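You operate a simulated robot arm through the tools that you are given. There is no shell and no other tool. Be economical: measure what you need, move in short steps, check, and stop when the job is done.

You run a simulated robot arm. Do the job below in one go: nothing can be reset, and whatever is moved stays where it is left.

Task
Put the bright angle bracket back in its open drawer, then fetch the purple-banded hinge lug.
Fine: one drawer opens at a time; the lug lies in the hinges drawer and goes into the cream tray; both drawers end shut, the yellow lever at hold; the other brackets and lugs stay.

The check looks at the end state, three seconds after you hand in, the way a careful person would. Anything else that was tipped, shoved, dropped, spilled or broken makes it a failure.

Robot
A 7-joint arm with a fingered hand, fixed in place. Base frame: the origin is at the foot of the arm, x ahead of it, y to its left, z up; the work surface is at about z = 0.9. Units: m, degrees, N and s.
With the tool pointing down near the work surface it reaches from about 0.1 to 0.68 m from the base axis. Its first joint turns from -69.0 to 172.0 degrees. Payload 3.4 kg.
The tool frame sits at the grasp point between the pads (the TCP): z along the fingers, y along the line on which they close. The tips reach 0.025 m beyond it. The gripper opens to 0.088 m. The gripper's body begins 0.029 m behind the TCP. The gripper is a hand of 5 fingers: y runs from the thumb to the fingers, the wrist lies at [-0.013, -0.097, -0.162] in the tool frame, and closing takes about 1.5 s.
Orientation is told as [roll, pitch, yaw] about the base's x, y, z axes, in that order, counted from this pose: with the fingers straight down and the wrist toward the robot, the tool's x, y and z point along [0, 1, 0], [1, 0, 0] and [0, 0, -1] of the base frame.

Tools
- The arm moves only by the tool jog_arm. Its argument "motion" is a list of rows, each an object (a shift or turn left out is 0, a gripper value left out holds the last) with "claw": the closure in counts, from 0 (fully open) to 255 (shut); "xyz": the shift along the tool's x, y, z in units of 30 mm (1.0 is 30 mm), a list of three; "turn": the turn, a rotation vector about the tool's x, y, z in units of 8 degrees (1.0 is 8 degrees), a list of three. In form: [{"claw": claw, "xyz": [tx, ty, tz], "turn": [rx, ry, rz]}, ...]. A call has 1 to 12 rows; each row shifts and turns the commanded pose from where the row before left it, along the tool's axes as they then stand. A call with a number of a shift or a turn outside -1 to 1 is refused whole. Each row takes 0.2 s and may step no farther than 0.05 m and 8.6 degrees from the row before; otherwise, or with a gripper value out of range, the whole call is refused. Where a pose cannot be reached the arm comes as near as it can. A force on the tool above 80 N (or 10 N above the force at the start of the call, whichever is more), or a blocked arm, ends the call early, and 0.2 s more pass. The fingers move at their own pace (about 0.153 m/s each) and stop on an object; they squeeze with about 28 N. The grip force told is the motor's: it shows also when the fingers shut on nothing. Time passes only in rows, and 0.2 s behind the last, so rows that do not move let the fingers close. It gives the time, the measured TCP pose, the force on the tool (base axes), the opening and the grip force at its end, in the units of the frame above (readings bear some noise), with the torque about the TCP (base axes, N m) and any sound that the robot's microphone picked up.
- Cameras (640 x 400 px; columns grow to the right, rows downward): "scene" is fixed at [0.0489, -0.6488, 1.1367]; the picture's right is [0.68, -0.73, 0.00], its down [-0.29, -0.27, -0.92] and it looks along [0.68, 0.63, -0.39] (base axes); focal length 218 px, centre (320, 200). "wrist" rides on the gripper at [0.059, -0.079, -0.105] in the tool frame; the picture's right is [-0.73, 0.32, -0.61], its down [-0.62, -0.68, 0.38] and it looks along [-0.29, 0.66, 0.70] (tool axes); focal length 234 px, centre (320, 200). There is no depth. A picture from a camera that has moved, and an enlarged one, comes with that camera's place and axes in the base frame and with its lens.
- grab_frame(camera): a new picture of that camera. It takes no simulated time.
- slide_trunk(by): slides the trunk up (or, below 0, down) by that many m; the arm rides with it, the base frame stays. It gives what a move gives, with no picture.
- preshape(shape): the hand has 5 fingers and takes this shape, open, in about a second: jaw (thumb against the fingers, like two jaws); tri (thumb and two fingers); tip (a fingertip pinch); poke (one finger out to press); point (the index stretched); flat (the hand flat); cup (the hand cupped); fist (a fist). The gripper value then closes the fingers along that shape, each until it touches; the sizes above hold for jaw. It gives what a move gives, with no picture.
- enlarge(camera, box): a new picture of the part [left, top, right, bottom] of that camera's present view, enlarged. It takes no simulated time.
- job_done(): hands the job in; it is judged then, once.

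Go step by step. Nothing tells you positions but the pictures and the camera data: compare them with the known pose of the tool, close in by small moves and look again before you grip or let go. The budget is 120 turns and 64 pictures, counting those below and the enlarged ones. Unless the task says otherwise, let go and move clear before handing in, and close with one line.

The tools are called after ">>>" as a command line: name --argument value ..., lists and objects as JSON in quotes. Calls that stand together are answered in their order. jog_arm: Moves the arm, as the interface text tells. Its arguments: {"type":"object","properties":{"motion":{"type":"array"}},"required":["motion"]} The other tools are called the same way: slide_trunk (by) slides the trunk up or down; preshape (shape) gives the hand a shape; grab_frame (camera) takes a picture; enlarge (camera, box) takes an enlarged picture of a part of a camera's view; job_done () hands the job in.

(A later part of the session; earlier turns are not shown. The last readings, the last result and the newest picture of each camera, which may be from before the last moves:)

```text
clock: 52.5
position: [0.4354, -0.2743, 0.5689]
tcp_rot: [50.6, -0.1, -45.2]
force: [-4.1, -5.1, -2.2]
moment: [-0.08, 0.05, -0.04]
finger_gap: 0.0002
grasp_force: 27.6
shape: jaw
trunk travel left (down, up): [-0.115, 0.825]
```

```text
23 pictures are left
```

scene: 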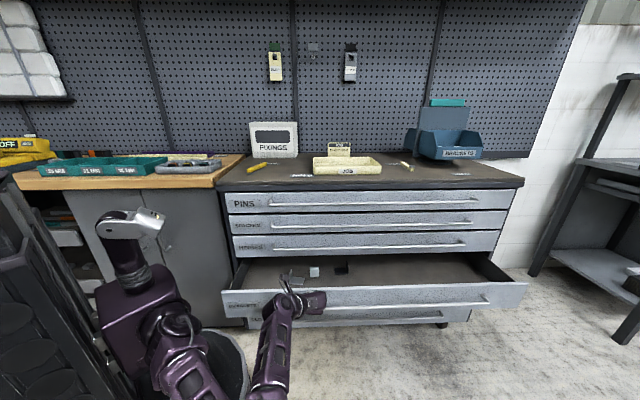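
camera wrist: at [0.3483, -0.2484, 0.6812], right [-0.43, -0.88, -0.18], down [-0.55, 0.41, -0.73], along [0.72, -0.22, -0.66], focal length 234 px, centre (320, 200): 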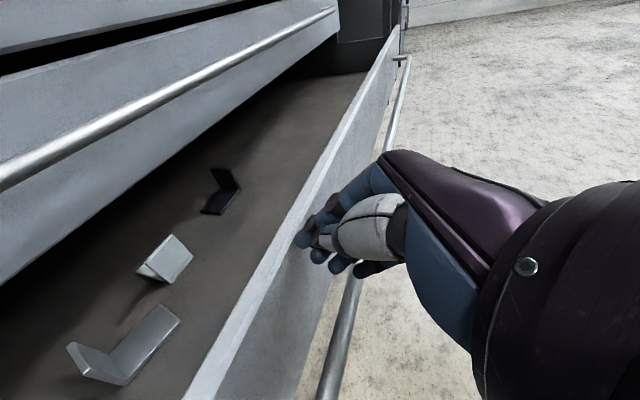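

>>> jog_arm --motion '[{"xyz": [0.2, 0, 0.24]}, {"xyz": [0.25, 0, 0.3]}, {"xyz": [0.25, 0, 0.3]}, {"xyz": [0.25, 0, 0.3]}, {"xyz": [0.25, 0, 0.3]}, {"xyz": [0.25, 0, 0.3]}, {"xyz": [0.25, 0, 0.3]}, {"xyz": [0.25, 0, 0.3]}, {"xyz": [0.25, 0, 0.3]}, {"xyz": [0.25, 0, 0.3]}, {"xyz": [0.2, 0, 0.24]}, {"xyz": [0.1, 0, 0.12]}]'

>>> grab_frame --camera "wrist"

```text
clock: 55.1
position: [0.5261, -0.1841, 0.5698]
tcp_rot: [50.7, -0.2, -45.1]
force: [-3.4, -5.8, -2.1]
moment: [-0.1, 0.03, -0.09]
finger_gap: 0.0003
grasp_force: 28.3
shape: jaw
trunk travel left (down, up): [-0.115, 0.825]
```

```text
22 pictures are left
camera wrist: at [0.439, -0.158, 0.6812], right [-0.43, -0.88, -0.18], down [-0.55, 0.41, -0.73], along [0.72, -0.22, -0.66], focal length 234 px, centre (320, 200)
```

wrist: 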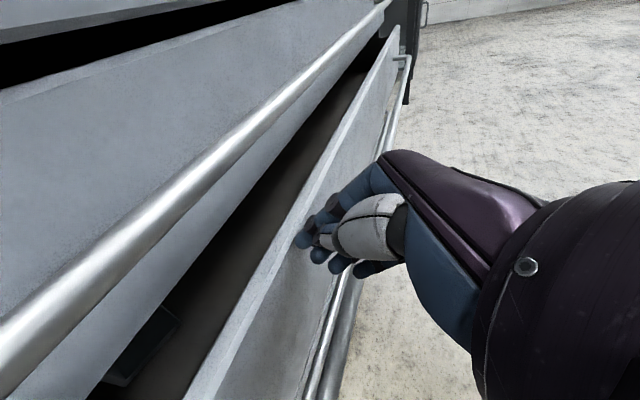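

>>> jog_arm --motion '[{"xyz": [0.15, 0, 0.18]}, {"xyz": [0.15, 0, 0.18]}, {"xyz": [0.15, 0, 0.18]}, {"xyz": [0.15, 0, 0.18]}, {"xyz": [0.15, 0, 0.18]}]'

>>> grab_frame --camera "wrist"

```text
clock: 56.3
position: [0.5504, -0.1592, 0.5701]
tcp_rot: [50.9, -0.2, -45.1]
force: [-1.3, -1.7, -0.6]
moment: [-0.02, 0.03, -0.03]
finger_gap: 0.0
grasp_force: 27.7
shape: jaw
trunk travel left (down, up): [-0.115, 0.825]
```

```text
21 pictures are left
camera wrist: at [0.4634, -0.1328, 0.6827], right [-0.43, -0.89, -0.18], down [-0.55, 0.41, -0.73], along [0.72, -0.21, -0.66], focal length 234 px, centre (320, 200)
```

wrist: 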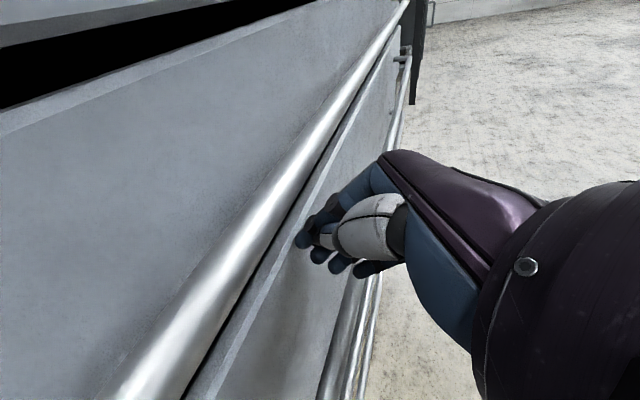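

>>> jog_arm --motion '[{"xyz": [0.1, 0, 0.12]}, {"xyz": [0.1, 0, 0.12]}, {"xyz": [0.1, 0, 0.12]}, {"xyz": [0.1, 0, 0.12]}, {}]'

>>> grab_frame --camera "wrist"

```text
clock: 57.5
position: [0.5623, -0.1552, 0.5698]
tcp_rot: [50.5, -0.1, -46.1]
force: [-36.0, -52.8, -2.5]
moment: [-0.53, 0.28, 0.06]
finger_gap: 0.0
grasp_force: 27.7
shape: jaw
trunk travel left (down, up): [-0.115, 0.825]
```

```text
20 pictures are left
camera wrist: at [0.4768, -0.1272, 0.683], right [-0.45, -0.88, -0.17], down [-0.54, 0.42, -0.73], along [0.71, -0.23, -0.67], focal length 234 px, centre (320, 200)
```

wrist: 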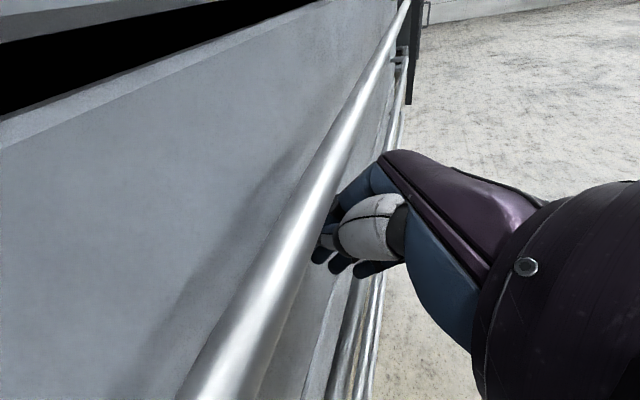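

The brackets drawer has hit its stop and is shut. I'll back off, raise the trunk, and reorient the hand so the fingers can hook behind the hinges handle.

>>> jog_arm --motion '[{"xyz": [-0.3, 0, -0.36]}, {"xyz": [-0.643, 0, -0.766]}, {"xyz": [-0.643, 0, -0.766]}, {"xyz": [-0.643, 0, -0.766]}, {"xyz": [-0.643, 0, -0.766]}, {"xyz": [-0.643, 0, -0.766]}, {"claw": 0}]'

>>> slide_trunk --by 0.25

>>> jog_arm --motion '[{"turn": [0, -1, 0]}, {"turn": [0, -1, 0]}, {"turn": [0, -1, 0]}, {"turn": [0, -1, 0]}, {"turn": [0, -1, 0]}, {"turn": [0, -1, 0]}, {"turn": [0, -0.33, 0]}, {}]'

>>> jog_arm --motion '[{"turn": [0, 0, -1]}, {"turn": [0, 0, -1]}, {"turn": [0, 0, -1]}, {"turn": [0, 0, -1]}, {"turn": [0, 0, -1]}, {"turn": [0, 0, -1]}, {"turn": [0, 0, -1]}, {"turn": [0, 0, -1]}, {"turn": [0, 0, -1]}, {"turn": [0, 0, -1]}, {"turn": [0, 0, -1]}, {"turn": [0, 0, -0.3]}]'

>>> grab_frame --camera "scene"

```text
clock: 59.1
position: [0.4477, -0.2638, 0.5674]
tcp_rot: [50.7, 0.0, -45.1]
force: [-0.1, 0.0, 0.6]
moment: [0.03, 0.01, 0.04]
finger_gap: 0.0864
grasp_force: 0.0
shape: jaw
trunk travel left (down, up): [-0.115, 0.825]
```

```text
clock: 61.7
position: [0.4484, -0.263, 0.8169]
tcp_rot: [50.8, -0.1, -45.2]
force: [0.4, 0.3, 0.4]
moment: [-0.03, 0.0, 0.05]
finger_gap: 0.0875
grasp_force: 0.1
shape: jaw
trunk travel left (down, up): [-0.365, 0.575]
```

```text
clock: 63.5
position: [0.4508, -0.2534, 0.8152]
tcp_rot: [6.2, 0.4, -43.4]
force: [-0.3, 0.1, -0.9]
moment: [0.01, 0.02, -0.01]
finger_gap: 0.0875
grasp_force: 0.0
shape: jaw
out of reach, approached as far as the arm can: row 3
trunk travel left (down, up): [-0.365, 0.575]
```

```text
clock: 66.1
position: [0.4578, -0.2268, 0.845]
tcp_rot: [1.5, -5.9, 36.4]
force: [0.3, 0.4, -0.3]
moment: [-0.02, -0.01, -0.02]
finger_gap: 0.0878
grasp_force: 0.2
shape: jaw
out of reach, approached as far as the arm can: row 10, 11
trunk travel left (down, up): [-0.365, 0.575]
```

```text
19 pictures are left
```

scene: 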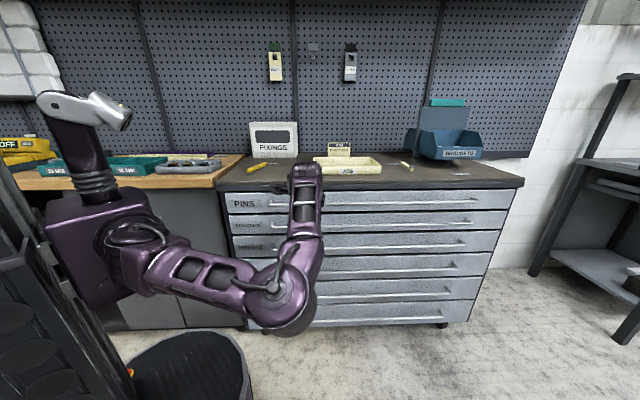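

>>> jog_arm --motion '[{"xyz": [0, -0.5, 0], "turn": [-1, 0, 0]}, {"xyz": [0, -0.5, 0], "turn": [-1, 0, 0]}, {"turn": [-1, 0, 0]}, {"turn": [-1, 0, 0]}, {"turn": [-1, 0, 0]}, {}]'

```text
clock: 67.5
position: [0.4615, -0.2268, 0.8703]
tcp_rot: [4.6, -30.5, 32.7]
force: [0.4, -0.5, -0.5]
moment: [0.01, -0.03, 0.02]
finger_gap: 0.0877
grasp_force: 0.1
shape: jaw
out of reach, approached as far as the arm can: row 1, 2, 3, 4, 5
trunk travel left (down, up): [-0.365, 0.575]
```

>>> slide_trunk --by -0.2

>>> jog_arm --motion '[{"xyz": [0, 0.5, 0], "turn": [0, 0, -0.5]}, {"turn": [0, 0.4, -0.5]}, {"turn": [-0.5, 0, -0.5]}, {}]'

>>> grab_frame --camera "wrist"

```text
clock: 69.7
position: [0.4608, -0.2252, 0.6704]
tcp_rot: [4.6, -30.5, 32.7]
force: [-0.2, 0.3, -0.7]
moment: [0.0, -0.03, 0.04]
finger_gap: 0.0876
grasp_force: 0.1
shape: jaw
trunk travel left (down, up): [-0.165, 0.775]
```

```text
clock: 70.7
position: [0.4623, -0.2045, 0.68]
tcp_rot: [2.4, -32.7, 36.7]
force: [-0.7, -0.6, 0.3]
moment: [0.02, 0.0, 0.0]
finger_gap: 0.0878
grasp_force: 0.1
shape: jaw
out of reach, approached as far as the arm can: row 1, 2, 3
trunk travel left (down, up): [-0.165, 0.775]
```

```text
18 pictures are left
camera wrist: at [0.3297, -0.2352, 0.728], right [0.42, -0.63, 0.66], down [0.08, -0.7, -0.71], along [0.9, 0.35, -0.24], focal length 234 px, centre (320, 200)
```

wrist: 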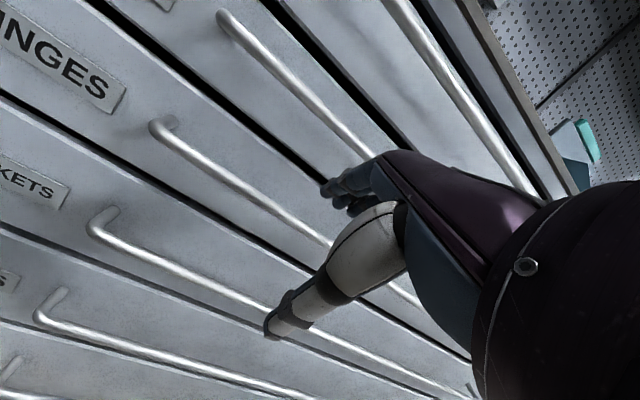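

The view is good: the hinges bar is at about p 0.272, z 0.647. I'll partly close the hand and line up in front of and above the bar.

>>> jog_arm --motion '[{"claw": 110}, {"xyz": [0.09, 0.86, -0.18]}, {"xyz": [0.09, 0.86, -0.18]}, {}, {}, {}]'

>>> grab_frame --camera "wrist"

```text
clock: 72.1
position: [0.4917, -0.1791, 0.7151]
tcp_rot: [2.5, -32.7, 36.7]
force: [-0.7, 0.2, -0.4]
moment: [0.01, 0.01, 0.02]
finger_gap: 0.0505
grasp_force: 0.0
shape: jaw
trunk travel left (down, up): [-0.165, 0.775]
```

```text
17 pictures are left
camera wrist: at [0.3593, -0.2084, 0.7649], right [0.42, -0.63, 0.66], down [0.08, -0.7, -0.71], along [0.9, 0.35, -0.24], focal length 234 px, centre (320, 200)
```

wrist: 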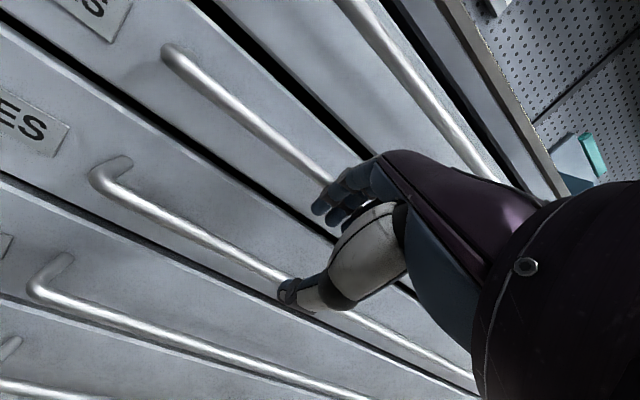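

>>> jog_arm --motion '[{"claw": 125, "xyz": [0.06, 0, 0.8]}, {"xyz": [0.06, 0, 0.8]}, {}]'

>>> enlarge --camera "wrist" --box '[160, 120, 440, 330]'

```text
clock: 72.9
position: [0.5085, -0.1579, 0.675]
tcp_rot: [2.5, -32.8, 36.9]
force: [0.8, -0.4, 0.1]
moment: [0.04, 0.01, -0.02]
finger_gap: 0.0452
grasp_force: 0.0
shape: jaw
trunk travel left (down, up): [-0.165, 0.775]
```

```text
1.90 times, centred on (300, 225) of wrist
camera zoom: at [0.3761, -0.1875, 0.7233], right [0.42, -0.63, 0.66], down [0.08, -0.7, -0.71], along [0.9, 0.35, -0.24], focal length 446 px, centre (358, 152)
```

zoom: 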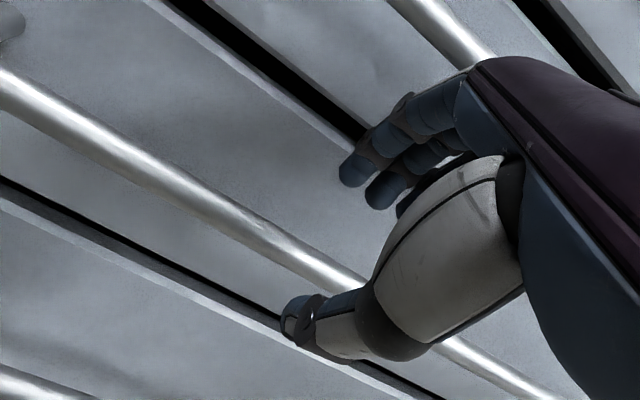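

>>> jog_arm --motion '[{"xyz": [0.03, -0.03, 0.5]}, {"xyz": [0.03, -0.03, 0.5]}, {}]'

>>> enlarge --camera "wrist" --box '[160, 120, 440, 330]'

```text
clock: 73.7
position: [0.5173, -0.1467, 0.6514]
tcp_rot: [2.3, -32.7, 36.8]
force: [-0.2, 0.6, 0.0]
moment: [-0.02, 0.0, -0.03]
finger_gap: 0.0451
grasp_force: 0.0
shape: jaw
trunk travel left (down, up): [-0.165, 0.775]
```

```text
1.90 times, centred on (300, 225) of wrist
camera zoom: at [0.3864, -0.177, 0.6988], right [0.42, -0.63, 0.66], down [0.08, -0.7, -0.71], along [0.91, 0.35, -0.24], focal length 446 px, centre (358, 152)
```

zoom: 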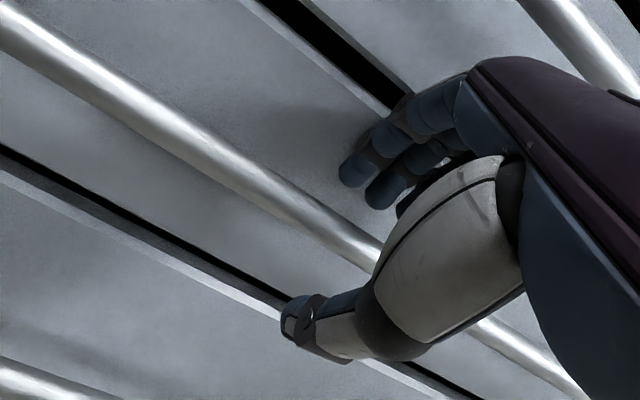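

>>> jog_arm --motion '[{"claw": 200}, {"claw": 255}, {}, {}, {}, {}]'

>>> jog_arm --motion '[{"xyz": [-0.029, -0.167, -0.107]}, {"xyz": [-0.029, -0.167, -0.107]}, {"xyz": [-0.043, -0.25, -0.16]}, {"xyz": [-0.043, -0.25, -0.16]}, {"xyz": [-0.043, -0.25, -0.16]}]'

>>> enlarge --camera "wrist" --box '[60, 20, 460, 330]'

```text
clock: 75.1
position: [0.5181, -0.1462, 0.6501]
tcp_rot: [2.5, -32.6, 36.7]
force: [0.1, 2.7, -4.4]
moment: [-0.02, 0.01, 0.08]
finger_gap: 0.0063
grasp_force: 28.2
shape: jaw
trunk travel left (down, up): [-0.165, 0.775]
```

```text
clock: 76.3
position: [0.4904, -0.1756, 0.6509]
tcp_rot: [2.4, -32.4, 36.8]
force: [-3.0, 9.2, -8.8]
moment: [0.02, 0.09, 0.23]
finger_gap: 0.0059
grasp_force: 28.4
shape: jaw
trunk travel left (down, up): [-0.165, 0.775]
```

```text
1.29 times, centred on (260, 175) of wrist
camera zoom: at [0.3591, -0.2054, 0.6988], right [0.42, -0.62, 0.66], down [0.08, -0.7, -0.71], along [0.9, 0.35, -0.24], focal length 302 px, centre (397, 232)
```

zoom: 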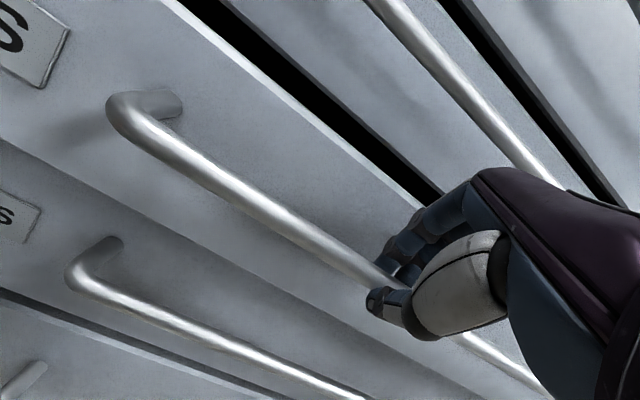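

The drawer is opening with the grip holding. I'll pull on.

>>> jog_arm --motion '[{"xyz": [-0.058, -0.334, -0.214]}, {"xyz": [-0.058, -0.334, -0.214]}, {"xyz": [-0.058, -0.334, -0.214]}, {"xyz": [-0.058, -0.334, -0.214]}, {"xyz": [-0.058, -0.334, -0.214]}, {"xyz": [-0.058, -0.334, -0.214]}, {"xyz": [-0.058, -0.334, -0.214]}, {"xyz": [-0.058, -0.334, -0.214]}, {"xyz": [-0.058, -0.334, -0.214]}, {"xyz": [-0.058, -0.334, -0.214]}]'

>>> grab_frame --camera "scene"

```text
clock: 78.5
position: [0.4435, -0.2084, 0.6524]
tcp_rot: [2.6, -32.6, 36.4]
force: [15.6, -14.8, -9.2]
moment: [-0.17, -0.08, -0.4]
finger_gap: 0.0048
grasp_force: 27.4
shape: jaw
out of reach, approached as far as the arm can: row 4, 5, 6, 7, 8, 9, 10
trunk travel left (down, up): [-0.165, 0.775]
```

```text
13 pictures are left
```

scene: 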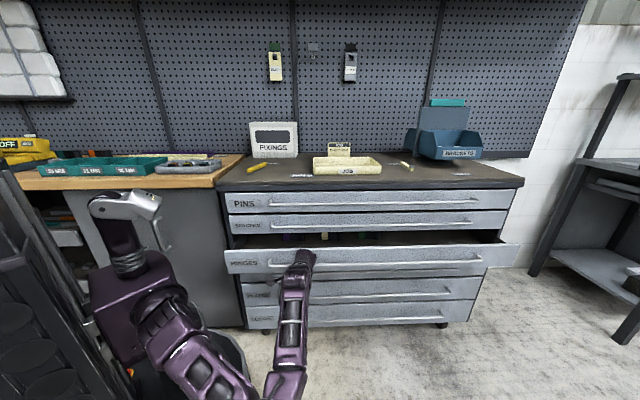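

>>> enlarge --camera "scene" --box '[220, 225, 420, 285]'

```text
3.20 times, centred on (320, 255) of scene
camera zoom: at [0.0489, -0.6488, 1.1367], right [0.68, -0.73, 0.0], down [-0.29, -0.27, -0.92], along [0.68, 0.63, -0.39], focal length 697 px, centre (320, 24)
```

zoom: 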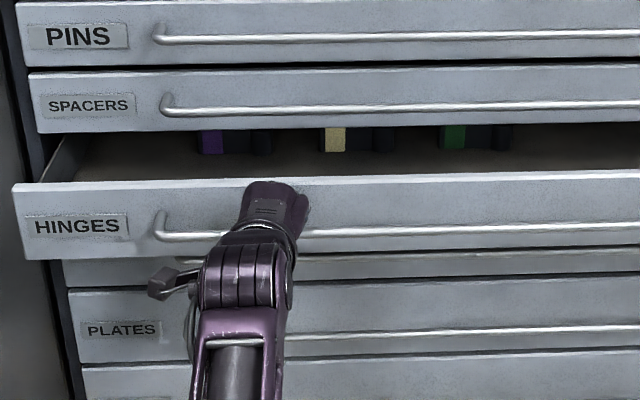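

The purple-banded lug is the leftmost one, still under the spacers drawer, so the drawer must come out about 0.2 m more. The arm is folded here, so I'll regrip the bar further right.

>>> jog_arm --motion '[{"claw": 125}, {}, {}, {"xyz": [0, 0, -0.9]}, {"xyz": [0, 0, -0.9]}, {"xyz": [0, 0, -0.9]}, {}]'

>>> jog_arm --motion '[{"xyz": [-0.99, 0.12, 0.078]}, {"xyz": [-0.99, 0.12, 0.078]}, {"xyz": [-0.99, 0.12, 0.078]}, {"xyz": [-0.99, 0.12, 0.078]}, {"xyz": [-0.99, 0.12, 0.078]}, {}]'

```text
clock: 80.1
position: [0.4075, -0.2337, 0.7221]
tcp_rot: [2.5, -32.7, 36.7]
force: [0.4, -0.9, 1.1]
moment: [0.01, 0.01, -0.02]
finger_gap: 0.0448
grasp_force: 0.0
shape: jaw
trunk travel left (down, up): [-0.165, 0.775]
```

```text
clock: 81.5
position: [0.4122, -0.2416, 0.7288]
tcp_rot: [2.5, -32.8, 36.6]
force: [0.1, -1.1, -0.3]
moment: [0.0, 0.0, -0.01]
finger_gap: 0.0446
grasp_force: 0.2
shape: jaw
out of reach, approached as far as the arm can: row 1, 2, 3, 4, 5
trunk travel left (down, up): [-0.165, 0.775]
```

The wrist cannot follow at this yaw. I'll turn the hand back toward the arm's bearing and tilt it flatter, so it can pinch the bar from the front.

>>> jog_arm --motion '[{"claw": 60, "turn": [0, -0.54, 0.84]}, {"turn": [0, -0.54, 0.84]}, {"turn": [0, -0.54, 0.84]}, {"turn": [0, -0.54, 0.84]}, {"turn": [-0.9, 0, 0]}, {"turn": [-0.9, 0, 0]}, {"turn": [-0.9, 0, 0]}, {"turn": [-0.9, 0, 0]}, {}]'

```text
clock: 83.5
position: [0.4372, -0.2649, 0.7446]
tcp_rot: [4.1, -57.7, 2.0]
force: [-0.3, 0.5, 0.2]
moment: [-0.02, 0.01, 0.07]
finger_gap: 0.0669
grasp_force: 0.1
shape: jaw
out of reach, approached as far as the arm can: row 6, 7, 8
trunk travel left (down, up): [-0.165, 0.775]
```

>>> jog_arm --motion '[{"xyz": [-0.61, 0.3, 0.48]}, {"xyz": [-0.61, 0.3, 0.48]}, {"xyz": [-0.61, 0.3, 0.48]}, {"xyz": [-0.61, 0.3, 0.48]}, {}]'

>>> grab_frame --camera "wrist"

```text
clock: 84.7
position: [0.5127, -0.3326, 0.745]
tcp_rot: [3.4, -60.3, 3.1]
force: [-0.3, 0.0, 0.2]
moment: [-0.02, -0.03, 0.0]
finger_gap: 0.0673
grasp_force: 0.0
shape: jaw
trunk travel left (down, up): [-0.165, 0.775]
```

```text
11 pictures are left
camera wrist: at [0.3776, -0.2854, 0.7303], right [-0.29, -0.78, 0.56], down [0.06, -0.6, -0.8], along [0.96, -0.2, 0.22], focal length 234 px, centre (320, 200)
```

wrist: 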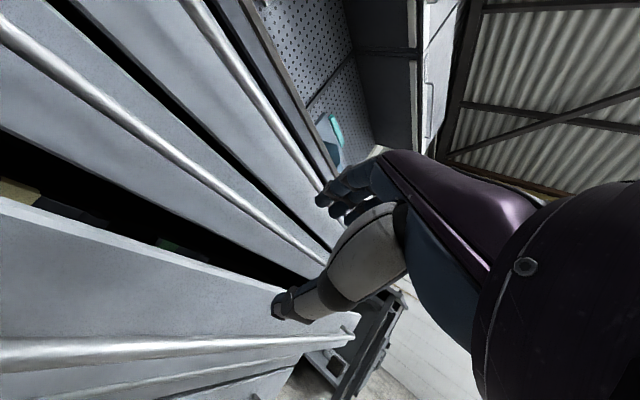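

>>> jog_arm --motion '[{"xyz": [-0.53, -0.29, -0.5]}, {"xyz": [-0.53, -0.29, -0.5]}, {"xyz": [0, -0.69, 0.4]}, {"xyz": [0, -0.69, 0.4]}, {"xyz": [0, -0.69, 0.4]}, {"xyz": [0, -0.69, 0.4]}, {}]'

```text
clock: 86.3
position: [0.4823, -0.3623, 0.6481]
tcp_rot: [3.5, -60.4, 3.0]
force: [-1.0, 0.0, 0.9]
moment: [0.04, 0.0, 0.02]
finger_gap: 0.0672
grasp_force: 0.2
shape: jaw
trunk travel left (down, up): [-0.165, 0.775]
```

>>> jog_arm --motion '[{"xyz": [0.425, 0.228, 0.395]}, {"xyz": [0.425, 0.228, 0.395]}, {"xyz": [0.425, 0.228, 0.395]}, {"xyz": [0.3, 0.16, 0.28]}, {}]'

>>> grab_frame --camera "wrist"

```text
clock: 87.5
position: [0.4804, -0.3384, 0.6728]
tcp_rot: [3.4, -60.2, 3.2]
force: [0.0, 0.7, 0.1]
moment: [-0.03, 0.01, 0.03]
finger_gap: 0.0672
grasp_force: 0.1
shape: jaw
out of reach, approached as far as the arm can: row 1, 2, 3, 4
trunk travel left (down, up): [-0.165, 0.775]
```

```text
10 pictures are left
camera wrist: at [0.346, -0.2925, 0.6581], right [-0.29, -0.78, 0.56], down [0.06, -0.6, -0.8], along [0.96, -0.2, 0.22], focal length 234 px, centre (320, 200)
```

wrist: 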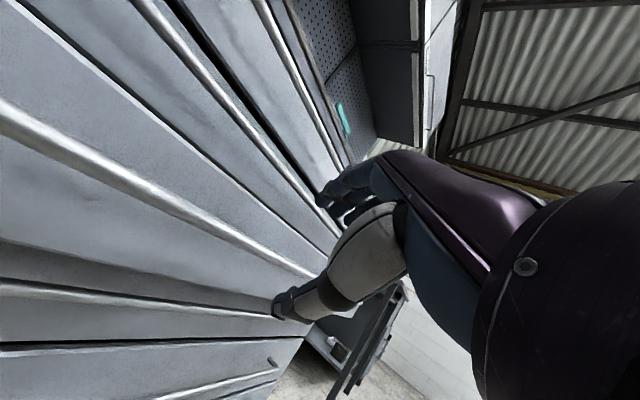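

>>> jog_arm --motion '[{"xyz": [0, 0.72, -0.42]}, {"xyz": [0, 0.72, -0.42]}, {"xyz": [0, 0.72, -0.42]}, {"xyz": [-0.1, -0.05, -0.1]}]'

>>> slide_trunk --by -0.1

```text
clock: 88.5
position: [0.4771, -0.344, 0.7483]
tcp_rot: [3.5, -60.3, 3.0]
force: [-0.8, 0.1, 0.0]
moment: [0.02, -0.01, -0.02]
finger_gap: 0.067
grasp_force: 0.2
shape: jaw
trunk travel left (down, up): [-0.165, 0.775]
```

```text
clock: 89.8
position: [0.4793, -0.3446, 0.6476]
tcp_rot: [3.5, -60.4, 3.2]
force: [-0.3, 0.1, -0.1]
moment: [-0.02, 0.01, 0.02]
finger_gap: 0.0672
grasp_force: 0.0
shape: jaw
trunk travel left (down, up): [-0.065, 0.875]
```

>>> jog_arm --motion '[{"xyz": [0.39, 0.21, 0.36]}, {"xyz": [0.39, 0.21, 0.36]}, {"xyz": [0.39, 0.21, 0.36]}, {"xyz": [0.36, 0.19, 0.33]}, {}]'

>>> grab_frame --camera "wrist"

```text
clock: 91.0
position: [0.5227, -0.2926, 0.6473]
tcp_rot: [3.6, -60.4, 3.0]
force: [-0.3, 1.3, -0.8]
moment: [0.01, 0.01, 0.0]
finger_gap: 0.0673
grasp_force: 0.0
shape: jaw
out of reach, approached as far as the arm can: row 3
trunk travel left (down, up): [-0.065, 0.875]
```

```text
9 pictures are left
camera wrist: at [0.388, -0.2465, 0.6336], right [-0.29, -0.78, 0.56], down [0.06, -0.6, -0.8], along [0.96, -0.2, 0.22], focal length 234 px, centre (320, 200)
```

wrist: 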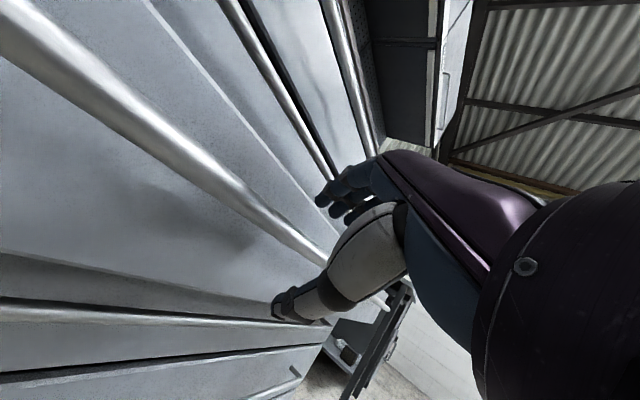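

The bar lies between the thumb (below) and fingers (above). Closing, then pulling.

>>> jog_arm --motion '[{"claw": 160}, {"claw": 220}, {"claw": 255}, {}, {}, {}]'

>>> jog_arm --motion '[{"xyz": [-0.17, -0.09, -0.16]}, {"xyz": [-0.17, -0.09, -0.16]}, {"xyz": [-0.25, -0.13, -0.23]}, {"xyz": [-0.25, -0.13, -0.23]}]'

```text
clock: 92.4
position: [0.5227, -0.2931, 0.6491]
tcp_rot: [3.5, -60.4, 2.9]
force: [-4.6, -0.1, -0.8]
moment: [0.0, 0.0, 0.03]
finger_gap: 0.0064
grasp_force: 28.3
shape: jaw
trunk travel left (down, up): [-0.065, 0.875]
```

```text
clock: 93.4
position: [0.5099, -0.3035, 0.6492]
tcp_rot: [2.6, -60.4, 4.2]
force: [-0.4, -0.5, 1.0]
moment: [-0.03, 0.0, -0.01]
finger_gap: 0.0054
grasp_force: 28.8
shape: jaw
out of reach, approached as far as the arm can: row 3, 4
trunk travel left (down, up): [-0.065, 0.875]
```

>>> jog_arm --motion '[{"xyz": [-0.2, -0.11, -0.19], "turn": [0, -0.22, 0.125]}, {"xyz": [-0.2, -0.11, -0.19], "turn": [0, -0.22, 0.125]}, {"xyz": [-0.25, -0.13, -0.23], "turn": [0, -0.22, 0.125]}, {"xyz": [-0.25, -0.13, -0.23], "turn": [0, -0.22, 0.125]}, {"xyz": [-0.25, -0.13, -0.23], "turn": [0, -0.22, 0.125]}]'

```text
clock: 94.6
position: [0.5028, -0.3078, 0.6539]
tcp_rot: [0.7, -60.2, 2.8]
force: [0.5, -1.5, -0.5]
moment: [0.03, 0.0, -0.02]
finger_gap: 0.0052
grasp_force: 28.4
shape: jaw
out of reach, approached as far as the arm can: row 1, 2, 3, 4, 5
trunk travel left (down, up): [-0.065, 0.875]
```

The arm can't pull further in this pose. I'll let go, back out, and return to the pose that worked for pushing, to hook the panel from inside.

>>> jog_arm --motion '[{"claw": 40}, {}, {}, {"xyz": [-0.39, -0.21, -0.36]}, {"xyz": [-0.39, -0.21, -0.36]}, {"xyz": [-0.39, -0.21, -0.36]}, {"xyz": [-0.39, -0.21, -0.36]}, {}]'

>>> slide_trunk --by 0.22

>>> jog_arm --motion '[{"claw": 255, "turn": [1, 0, 0]}, {"turn": [1, 0, 0]}, {"turn": [1, 0, 0]}, {"turn": [1, 0, 0]}, {"turn": [1, 0, 0]}, {"turn": [1, 0, 0]}, {"turn": [1, 0, 0]}, {"turn": [0.5, 0, 0]}, {}]'

```text
clock: 96.4
position: [0.455, -0.3574, 0.653]
tcp_rot: [1.4, -60.2, 0.5]
force: [-0.7, -0.6, -0.1]
moment: [-0.03, 0.02, -0.04]
finger_gap: 0.0739
grasp_force: 0.1
shape: jaw
trunk travel left (down, up): [-0.065, 0.875]
```

```text
clock: 98.7
position: [0.4543, -0.3563, 0.8717]
tcp_rot: [1.3, -60.2, 0.5]
force: [0.2, -0.7, -0.7]
moment: [0.03, -0.04, -0.01]
finger_gap: 0.0738
grasp_force: 0.0
shape: jaw
trunk travel left (down, up): [-0.285, 0.655]
```

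```text
clock: 100.7
position: [0.4594, -0.3477, 0.8711]
tcp_rot: [0.7, -6.8, 3.1]
force: [0.1, 0.3, 0.4]
moment: [-0.02, 0.01, 0.02]
finger_gap: 0.0
grasp_force: 28.1
shape: jaw
out of reach, approached as far as the arm can: row 6, 7
trunk travel left (down, up): [-0.285, 0.655]
```

>>> jog_arm --motion '[{"turn": [0.8, 0, 0]}, {"turn": [0, 0, 1]}, {"turn": [0, 0, 1]}, {"turn": [0, 0, 1]}, {"turn": [0, 0, 1]}, {"turn": [0, 0, 1]}, {"turn": [0, 0, 1]}, {"turn": [0, 1, 0]}, {"turn": [0, 1, 0]}, {"turn": [0, 1, 0]}, {"turn": [0, 1, 0]}, {"turn": [0, 0.4, 0]}]'

```text
clock: 103.3
position: [0.4799, -0.3432, 0.8657]
tcp_rot: [36.1, 0.3, -44.8]
force: [-0.5, -0.4, 0.5]
moment: [-0.03, -0.03, 0.02]
finger_gap: 0.0002
grasp_force: 27.8
shape: jaw
out of reach, approached as far as the arm can: row 7
trunk travel left (down, up): [-0.285, 0.655]
```

>>> jog_arm --motion '[{"xyz": [0.38, -0.67, 0.9]}, {"xyz": [0.38, -0.67, 0.9]}, {"xyz": [0.38, -0.67, 0.9]}, {"xyz": [0.38, -0.67, 0.9]}, {}]'

>>> slide_trunk --by -0.06

>>> grab_frame --camera "wrist"

```text
clock: 104.5
position: [0.4943, -0.2131, 0.8018]
tcp_rot: [36.0, 0.2, -44.7]
force: [0.5, 0.7, 0.6]
moment: [0.0, 0.01, 0.0]
finger_gap: 0.0001
grasp_force: 28.0
shape: jaw
trunk travel left (down, up): [-0.285, 0.655]
```

```text
clock: 105.5
position: [0.4941, -0.2141, 0.7427]
tcp_rot: [36.0, 0.2, -44.6]
force: [-1.0, -0.5, -0.6]
moment: [0.01, 0.05, 0.0]
finger_gap: 0.0001
grasp_force: 28.1
shape: jaw
trunk travel left (down, up): [-0.225, 0.715]
```

```text
8 pictures are left
camera wrist: at [0.4291, -0.1679, 0.8628], right [-0.43, -0.9, 0.06], down [-0.68, 0.28, -0.67], along [0.59, -0.34, -0.74], focal length 234 px, centre (320, 200)
```

wrist: 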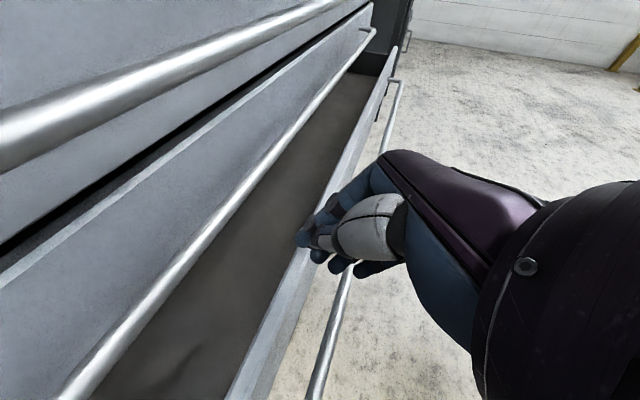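

Only about 3 cm is free between the panel and the spacers handle, so the full hand won't fit. I'll lift and switch to a single stretched index finger to hook the panel.

>>> slide_trunk --by 0.06

>>> preshape --shape "point"

>>> grab_frame --camera "wrist"

```text
clock: 106.5
position: [0.4938, -0.2148, 0.8026]
tcp_rot: [36.0, 0.2, -44.7]
force: [0.5, 0.6, 0.1]
moment: [0.01, 0.04, -0.01]
finger_gap: 0.0003
grasp_force: 27.6
shape: jaw
trunk travel left (down, up): [-0.285, 0.655]
```

```text
clock: 107.4
position: [0.495, -0.2136, 0.8015]
tcp_rot: [36.1, 0.2, -44.8]
force: [-0.7, 0.7, 0.1]
moment: [0.02, 0.01, 0.01]
finger_gap: 0.0001
grasp_force: 0.1
shape: point
trunk travel left (down, up): [-0.285, 0.655]
```

```text
7 pictures are left
camera wrist: at [0.4292, -0.168, 0.9228], right [-0.43, -0.9, 0.06], down [-0.68, 0.28, -0.67], along [0.59, -0.34, -0.74], focal length 234 px, centre (320, 200)
```

wrist: 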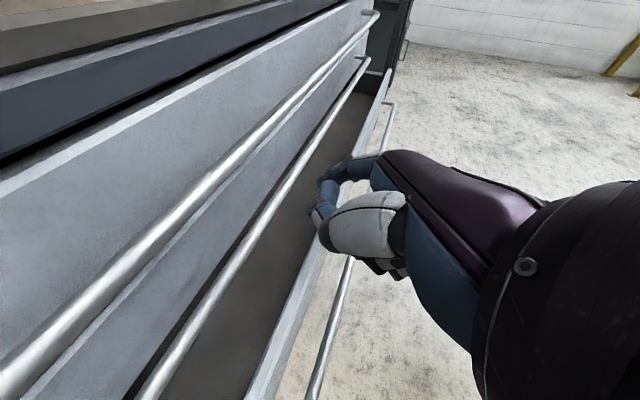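

>>> jog_arm --motion '[{"claw": 0}, {}, {}, {}, {}]'

>>> grab_frame --camera "wrist"

```text
clock: 108.6
position: [0.4944, -0.2137, 0.8028]
tcp_rot: [36.0, 0.1, -44.7]
force: [-0.2, 0.4, -0.2]
moment: [0.0, -0.02, 0.01]
finger_gap: 0.0
grasp_force: 0.2
shape: point
trunk travel left (down, up): [-0.285, 0.655]
```

```text
6 pictures are left
camera wrist: at [0.4292, -0.168, 0.9228], right [-0.43, -0.9, 0.06], down [-0.68, 0.28, -0.67], along [0.59, -0.34, -0.74], focal length 234 px, centre (320, 200)
```

wrist: 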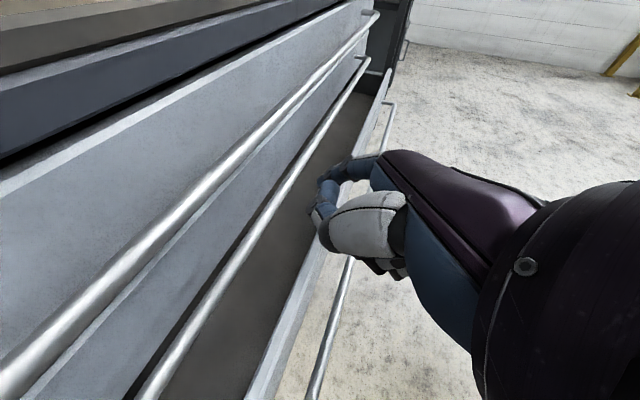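

The point shape doesn't give a clear hook. I'll go back to jaw and try a grip on the bar at a yaw nearer the arm's bearing, testing the pull path in free air first.

>>> preshape --shape "jaw"

>>> jog_arm --motion '[{"claw": 60, "xyz": [-0.81, 0.5, -0.59]}, {"xyz": [-0.81, 0.5, -0.59]}, {"xyz": [-0.81, 0.5, -0.59]}, {"turn": [0, -1, 0]}, {"turn": [0, -1, 0]}, {"turn": [0, -1, 0]}, {"turn": [0, -1, 0]}, {"turn": [0, -0.5, 0]}, {}]'

>>> jog_arm --motion '[{"turn": [0, 0, -1]}, {"turn": [0, 0, -1]}, {"turn": [0, 0, -1]}, {"turn": [0, 0, -1]}, {"turn": [0, 0, -0.4]}, {"turn": [-1, 0, 0]}, {"turn": [-1, 0, 0]}, {"turn": [-1, 0, 0]}, {"turn": [-1, 0, 0]}, {"turn": [-1, 0, 0]}, {"turn": [-0.6, 0, 0]}, {}]'

```text
clock: 109.5
position: [0.494, -0.2135, 0.8029]
tcp_rot: [36.0, 0.3, -44.6]
force: [-1.0, 0.5, -0.1]
moment: [0.0, -0.03, -0.01]
finger_gap: 0.0878
grasp_force: 0.1
shape: jaw
trunk travel left (down, up): [-0.285, 0.655]
```

```text
clock: 111.5
position: [0.4639, -0.3096, 0.8031]
tcp_rot: [-0.1, 0.1, -44.8]
force: [0.5, -0.4, -0.4]
moment: [-0.03, 0.01, 0.0]
finger_gap: 0.0674
grasp_force: 0.1
shape: jaw
trunk travel left (down, up): [-0.285, 0.655]
```

```text
clock: 114.1
position: [0.4621, -0.3098, 0.8029]
tcp_rot: [0.2, -44.7, -9.5]
force: [-1.1, -0.7, -0.4]
moment: [-0.01, -0.02, -0.01]
finger_gap: 0.0676
grasp_force: 0.0
shape: jaw
trunk travel left (down, up): [-0.285, 0.655]
```

>>> jog_arm --motion '[{"xyz": [-0.76, -0.383, -0.383]}, {"xyz": [-0.76, -0.383, -0.383]}, {"xyz": [-0.76, -0.383, -0.383]}, {"xyz": [-0.76, -0.383, -0.383]}, {"xyz": [-0.76, -0.383, -0.383]}, {}]'

```text
clock: 115.5
position: [0.364, -0.4088, 0.8015]
tcp_rot: [0.1, -44.6, -9.7]
force: [0.5, -0.1, 0.3]
moment: [0.03, -0.04, 0.02]
finger_gap: 0.0673
grasp_force: 0.1
shape: jaw
trunk travel left (down, up): [-0.285, 0.655]
```

The full pull path is reachable in this pose. Going down to the bar with it.

>>> jog_arm --motion '[{"claw": 30, "xyz": [0.76, 0.383, 0.383]}, {"xyz": [0.76, 0.383, 0.383]}, {"xyz": [0.76, 0.383, 0.383]}, {"xyz": [0.76, 0.383, 0.383]}, {}]'

>>> slide_trunk --by -0.144

>>> jog_arm --motion '[{"xyz": [0.5, 0.25, 0.25]}, {"xyz": [0.5, 0.25, 0.25]}, {"xyz": [0.5, 0.25, 0.25]}, {"xyz": [0.5, 0.25, 0.25]}, {"xyz": [0.36, 0.18, 0.18]}, {}]'

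>>> grab_frame --camera "wrist"

```text
clock: 116.7
position: [0.4446, -0.3297, 0.8022]
tcp_rot: [0.2, -44.6, -9.7]
force: [0.9, 0.5, 0.4]
moment: [0.03, -0.03, 0.0]
finger_gap: 0.0775
grasp_force: 0.1
shape: jaw
trunk travel left (down, up): [-0.285, 0.655]
```

```text
clock: 118.4
position: [0.4427, -0.3296, 0.6572]
tcp_rot: [0.1, -44.6, -9.6]
force: [-0.3, -0.6, 0.8]
moment: [0.01, -0.04, -0.02]
finger_gap: 0.0777
grasp_force: 0.1
shape: jaw
trunk travel left (down, up): [-0.141, 0.799]
```

```text
clock: 119.8
position: [0.5053, -0.2677, 0.6575]
tcp_rot: [0.1, -44.6, -9.6]
force: [0.5, 0.5, 0.5]
moment: [0.01, 0.0, 0.04]
finger_gap: 0.0776
grasp_force: 0.1
shape: jaw
trunk travel left (down, up): [-0.141, 0.799]
```

```text
5 pictures are left
camera wrist: at [0.3869, -0.1878, 0.6774], right [-0.31, -0.68, 0.66], down [-0.32, -0.58, -0.75], along [0.9, -0.44, -0.03], focal length 234 px, centre (320, 200)
```

wrist: 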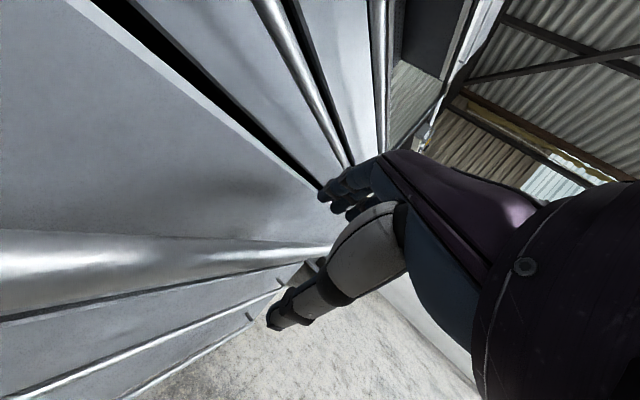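

>>> jog_arm --motion '[{"xyz": [0.15, -0.05, 0.2]}, {"claw": 150}, {"claw": 220}, {"claw": 255}, {}, {}, {}, {}]'

>>> jog_arm --motion '[{"xyz": [-0.2, -0.1, -0.1]}, {"xyz": [-0.2, -0.1, -0.1]}, {"xyz": [-0.3, -0.15, -0.15]}, {"xyz": [-0.3, -0.15, -0.15]}, {"xyz": [-0.3, -0.15, -0.15]}]'

```text
clock: 121.6
position: [0.5088, -0.2643, 0.6517]
tcp_rot: [0.2, -44.6, -9.6]
force: [-1.6, 2.2, -4.9]
moment: [-0.11, -0.16, 0.02]
finger_gap: 0.0107
grasp_force: 28.0
shape: jaw
trunk travel left (down, up): [-0.141, 0.799]
```

```text
clock: 122.8
position: [0.4749, -0.2989, 0.652]
tcp_rot: [0.1, -44.6, -9.6]
force: [-4.0, 9.2, -8.9]
moment: [-0.02, -0.1, 0.12]
finger_gap: 0.0103
grasp_force: 27.8
shape: jaw
trunk travel left (down, up): [-0.141, 0.799]
```

The force signature matches the earlier successful pull. Continuing.

>>> jog_arm --motion '[{"xyz": [-0.3, -0.15, -0.15]}, {"xyz": [-0.36, -0.18, -0.18]}, {"xyz": [-0.36, -0.18, -0.18]}, {"xyz": [-0.36, -0.18, -0.18]}, {"xyz": [-0.36, -0.18, -0.18]}, {"xyz": [-0.36, -0.18, -0.18]}, {"xyz": [-0.36, -0.18, -0.18]}, {"xyz": [-0.36, -0.18, -0.18]}, {"xyz": [-0.36, -0.18, -0.18]}, {"xyz": [-0.36, -0.18, -0.18]}, {"xyz": [-0.3, -0.15, -0.15]}, {"xyz": [-0.1, -0.05, -0.05]}]'

>>> enlarge --camera "scene" --box '[160, 150, 480, 350]'

```text
clock: 125.4
position: [0.3739, -0.4021, 0.6522]
tcp_rot: [0.0, -44.6, -9.6]
force: [-0.8, 10.4, -7.2]
moment: [0.04, -0.12, 0.18]
finger_gap: 0.0098
grasp_force: 27.5
shape: jaw
trunk travel left (down, up): [-0.141, 0.799]
```

```text
2.00 times, centred on (320, 250) of scene
camera zoom: at [0.0489, -0.6488, 1.1367], right [0.68, -0.73, 0.0], down [-0.29, -0.27, -0.92], along [0.68, 0.63, -0.39], focal length 436 px, centre (320, 100)
```

zoom: 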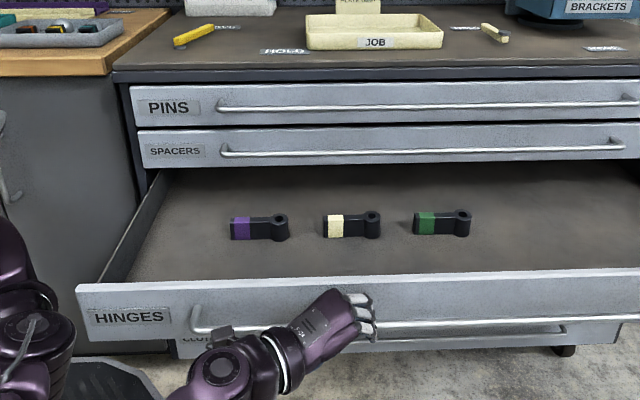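

The drawer is well out and all three lugs are in view; the purple one runs along the drawer at about p 0.21, q 0.36 to 0.455. I'll pull a touch more, release and rise.

>>> jog_arm --motion '[{"xyz": [-0.2, -0.1, -0.1]}, {"xyz": [-0.2, -0.1, -0.1]}, {"xyz": [-0.1, -0.05, -0.05]}, {}]'

>>> jog_arm --motion '[{"claw": 120}, {"claw": 0}, {}, {}, {}, {"xyz": [-0.4, -0.2, -0.2]}, {"xyz": [-0.7, -0.35, -0.35]}, {"xyz": [-0.7, -0.35, -0.35]}]'

>>> slide_trunk --by 0.25

```text
clock: 126.4
position: [0.3611, -0.4132, 0.6527]
tcp_rot: [0.1, -44.6, -9.6]
force: [-4.0, 14.4, -9.6]
moment: [0.11, 0.0, 0.2]
finger_gap: 0.0099
grasp_force: 27.8
shape: jaw
trunk travel left (down, up): [-0.141, 0.799]
```

```text
clock: 128.2
position: [0.313, -0.4616, 0.653]
tcp_rot: [0.1, -44.5, -9.6]
force: [0.4, -0.8, -0.4]
moment: [0.06, 0.0, 0.02]
finger_gap: 0.0881
grasp_force: 0.0
shape: jaw
trunk travel left (down, up): [-0.141, 0.799]
```

```text
clock: 130.8
position: [0.3145, -0.4627, 0.9041]
tcp_rot: [0.2, -44.6, -9.6]
force: [0.4, -0.3, 0.1]
moment: [-0.02, -0.03, -0.03]
finger_gap: 0.0882
grasp_force: 0.0
shape: jaw
trunk travel left (down, up): [-0.391, 0.549]
```

>>> jog_arm --motion '[{"xyz": [0.956, 0.14, 0.14]}, {"xyz": [0.956, 0.14, 0.14]}, {"xyz": [0.956, 0.14, 0.14]}, {"xyz": [0.956, 0.14, 0.14]}, {"xyz": [0.956, 0.14, 0.14]}, {"xyz": [0.956, 0.14, 0.14]}, {"xyz": [0.956, 0.14, 0.14]}, {"xyz": [0.956, 0.14, 0.14]}, {"xyz": [0.956, 0.14, 0.14]}, {"xyz": [0.956, 0.14, 0.14]}, {"xyz": [0.9, 0.14, 0.14]}, {}]'

>>> jog_arm --motion '[{"turn": [1, 0, 0]}, {"turn": [1, 0, 0]}, {"turn": [1, 0, 0]}, {"turn": [1, 0, 0]}, {"turn": [1, 0, 0]}, {"turn": [0, 0, -1]}, {"turn": [0, 0, -1]}, {"turn": [0, 0, -1]}, {"turn": [0, 0, -1]}, {"turn": [0, 0, -1]}, {}]'

```text
clock: 133.4
position: [0.4778, -0.2234, 0.9227]
tcp_rot: [0.2, -44.6, -9.7]
force: [-0.1, 0.0, 0.6]
moment: [-0.03, 0.0, -0.03]
finger_gap: 0.088
grasp_force: 0.1
shape: jaw
out of reach, approached as far as the arm can: row 3, 4, 5, 6, 7, 8, 9
trunk travel left (down, up): [-0.391, 0.549]
```

```text
clock: 135.8
position: [0.4792, -0.2235, 0.924]
tcp_rot: [-2.9, -3.5, 30.6]
force: [-0.7, -0.3, 0.6]
moment: [-0.02, 0.02, -0.01]
finger_gap: 0.0881
grasp_force: 0.0
shape: jaw
trunk travel left (down, up): [-0.391, 0.549]
```

>>> jog_arm --motion '[{"xyz": [0.91, -0.03, 0]}, {"xyz": [0.91, -0.03, 0]}, {"xyz": [0.91, -0.03, 0]}, {"turn": [-0.9, 0, 0]}, {"turn": [-0.9, 0, 0]}, {}]'

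>>> slide_trunk --by -0.21

>>> grab_frame --camera "wrist"

```text
clock: 137.2
position: [0.4375, -0.1534, 0.9187]
tcp_rot: [-3.1, -18.0, 31.4]
force: [0.6, -0.9, -0.1]
moment: [0.01, 0.02, -0.01]
finger_gap: 0.088
grasp_force: 0.0
shape: jaw
trunk travel left (down, up): [-0.391, 0.549]
```

```text
clock: 139.5
position: [0.4371, -0.1544, 0.71]
tcp_rot: [-3.0, -17.9, 31.4]
force: [0.8, 0.5, -0.2]
moment: [0.01, -0.01, 0.0]
finger_gap: 0.0879
grasp_force: 0.2
shape: jaw
trunk travel left (down, up): [-0.181, 0.759]
```

```text
3 pictures are left
camera wrist: at [0.3127, -0.1537, 0.7818], right [0.45, -0.54, 0.71], down [-0.13, -0.83, -0.54], along [0.88, 0.16, -0.44], focal length 234 px, centre (320, 200)
```

wrist: 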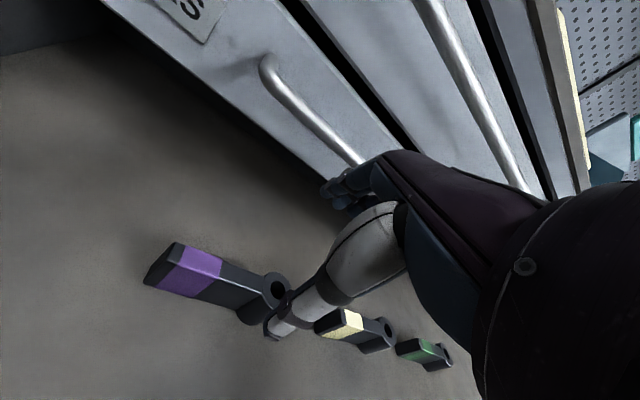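

The lug is under the hand (axis at p 0.205, q 0.355 to 0.455). I'll shift slightly left, narrow the jaw, and go down with the trunk.

>>> jog_arm --motion '[{"claw": 50, "xyz": [0.28, 0.06, 0.02]}, {}, {}]'

>>> slide_trunk --by -0.06

>>> slide_trunk --by -0.015

```text
clock: 140.3
position: [0.4343, -0.1457, 0.7088]
tcp_rot: [-3.0, -18.0, 31.3]
force: [-0.4, 0.8, -0.9]
moment: [0.01, -0.01, -0.01]
finger_gap: 0.0709
grasp_force: 0.1
shape: jaw
trunk travel left (down, up): [-0.181, 0.759]
```

```text
clock: 141.3
position: [0.4333, -0.1466, 0.6484]
tcp_rot: [-3.0, -18.0, 31.3]
force: [0.0, -0.2, -0.9]
moment: [0.0, -0.02, -0.04]
finger_gap: 0.071
grasp_force: 0.1
shape: jaw
trunk travel left (down, up): [-0.121, 0.819]
```

```text
clock: 141.9
position: [0.434, -0.1469, 0.6349]
tcp_rot: [-3.1, -18.0, 31.4]
force: [-0.6, -0.2, -0.1]
moment: [-0.01, -0.02, 0.0]
finger_gap: 0.0709
grasp_force: 0.1
shape: jaw
trunk travel left (down, up): [-0.106, 0.834]
```

>>> jog_arm --motion '[{"claw": 100}, {"claw": 150}, {"claw": 200}, {"claw": 255}, {}, {}, {}, {}]'

```text
clock: 143.7
position: [0.4348, -0.1472, 0.6342]
tcp_rot: [-2.9, -18.0, 31.3]
force: [-0.1, -0.5, 0.2]
moment: [-0.09, 0.06, 0.06]
finger_gap: 0.0128
grasp_force: 28.0
shape: jaw
trunk travel left (down, up): [-0.106, 0.834]
```

>>> slide_trunk --by 0.03

>>> slide_trunk --by 0.24

>>> enlarge --camera "scene" --box '[190, 90, 430, 300]'

```text
clock: 144.4
position: [0.4332, -0.147, 0.6639]
tcp_rot: [-2.9, -17.9, 31.3]
force: [0.3, -0.4, -5.9]
moment: [-0.03, 0.04, 0.01]
finger_gap: 0.0119
grasp_force: 28.2
shape: jaw
trunk travel left (down, up): [-0.136, 0.804]
```

```text
clock: 146.9
position: [0.4341, -0.1472, 0.9029]
tcp_rot: [-3.0, -17.8, 31.3]
force: [0.0, -0.3, -5.7]
moment: [-0.03, 0.05, 0.05]
finger_gap: 0.0118
grasp_force: 28.1
shape: jaw
trunk travel left (down, up): [-0.376, 0.564]
```

```text
1.90 times, centred on (310, 195) of scene
camera zoom: at [0.0489, -0.6488, 1.1367], right [0.68, -0.73, 0.0], down [-0.29, -0.27, -0.92], along [0.68, 0.63, -0.39], focal length 415 px, centre (339, 210)
```

zoom: 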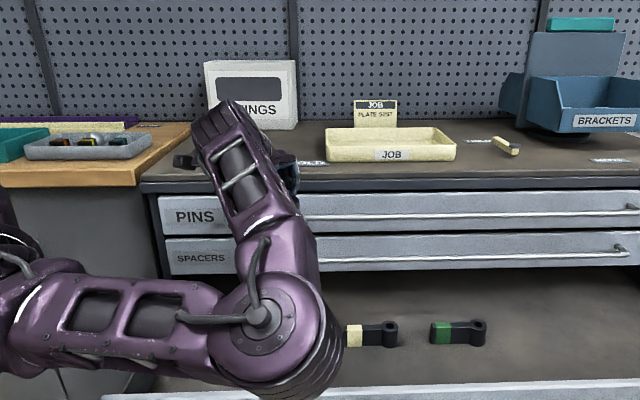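

The lug is held (about 5.7 N) and the other two are undisturbed. Now I'll raise the trunk and carry it over the cream tray.

>>> slide_trunk --by 0.28

>>> jog_arm --motion '[{"turn": [-0.75, 0, 0]}, {"turn": [-0.75, 0, 0]}, {"xyz": [-0.38, 0.523, 0.92]}, {"xyz": [-0.38, 0.523, 0.92]}, {"xyz": [-0.38, 0.523, 0.92]}, {"xyz": [-0.38, 0.523, 0.92]}, {"xyz": [-0.38, 0.523, 0.92]}, {"xyz": [-0.38, 0.523, 0.92]}, {"xyz": [-0.38, 0.523, 0.92]}, {"xyz": [-0.38, 0.523, 0.92]}, {"xyz": [-0.38, 0.523, 0.92]}, {"xyz": [-0.38, 0.523, 0.92]}]'

```text
clock: 149.8
position: [0.4365, -0.1465, 1.1829]
tcp_rot: [-3.0, -17.9, 31.4]
force: [0.2, 0.8, -5.8]
moment: [-0.06, 0.01, 0.0]
finger_gap: 0.0114
grasp_force: 27.9
shape: jaw
trunk travel left (down, up): [-0.656, 0.284]
```

```text
clock: 152.4
position: [0.7262, -0.098, 1.0196]
tcp_rot: [-2.5, -30.4, 30.0]
force: [-2.0, -4.7, -12.4]
moment: [-0.1, -0.09, 0.03]
finger_gap: 0.0117
grasp_force: 27.9
shape: jaw
out of reach, approached as far as the arm can: row 12
trunk travel left (down, up): [-0.656, 0.284]
```

>>> slide_trunk --by -0.06

>>> slide_trunk --by -0.008

>>> slide_trunk --by -0.005

```text
clock: 153.4
position: [0.7255, -0.1048, 0.9603]
tcp_rot: [-2.5, -30.6, 30.2]
force: [0.3, 0.6, -5.2]
moment: [-0.09, 0.09, -0.01]
finger_gap: 0.0114
grasp_force: 27.8
shape: jaw
trunk travel left (down, up): [-0.596, 0.344]
```

```text
clock: 153.9
position: [0.7261, -0.1038, 0.9534]
tcp_rot: [-2.6, -30.6, 30.3]
force: [0.4, 1.5, 2.1]
moment: [-0.13, 0.01, 0.01]
finger_gap: 0.0117
grasp_force: 28.3
shape: jaw
trunk travel left (down, up): [-0.588, 0.352]
```

```text
clock: 154.5
position: [0.7261, -0.103, 0.9506]
tcp_rot: [-2.7, -30.9, 30.3]
force: [4.6, 0.8, 10.5]
moment: [-0.12, -0.06, 0.08]
finger_gap: 0.0123
grasp_force: 28.3
shape: jaw
trunk travel left (down, up): [-0.583, 0.357]
```

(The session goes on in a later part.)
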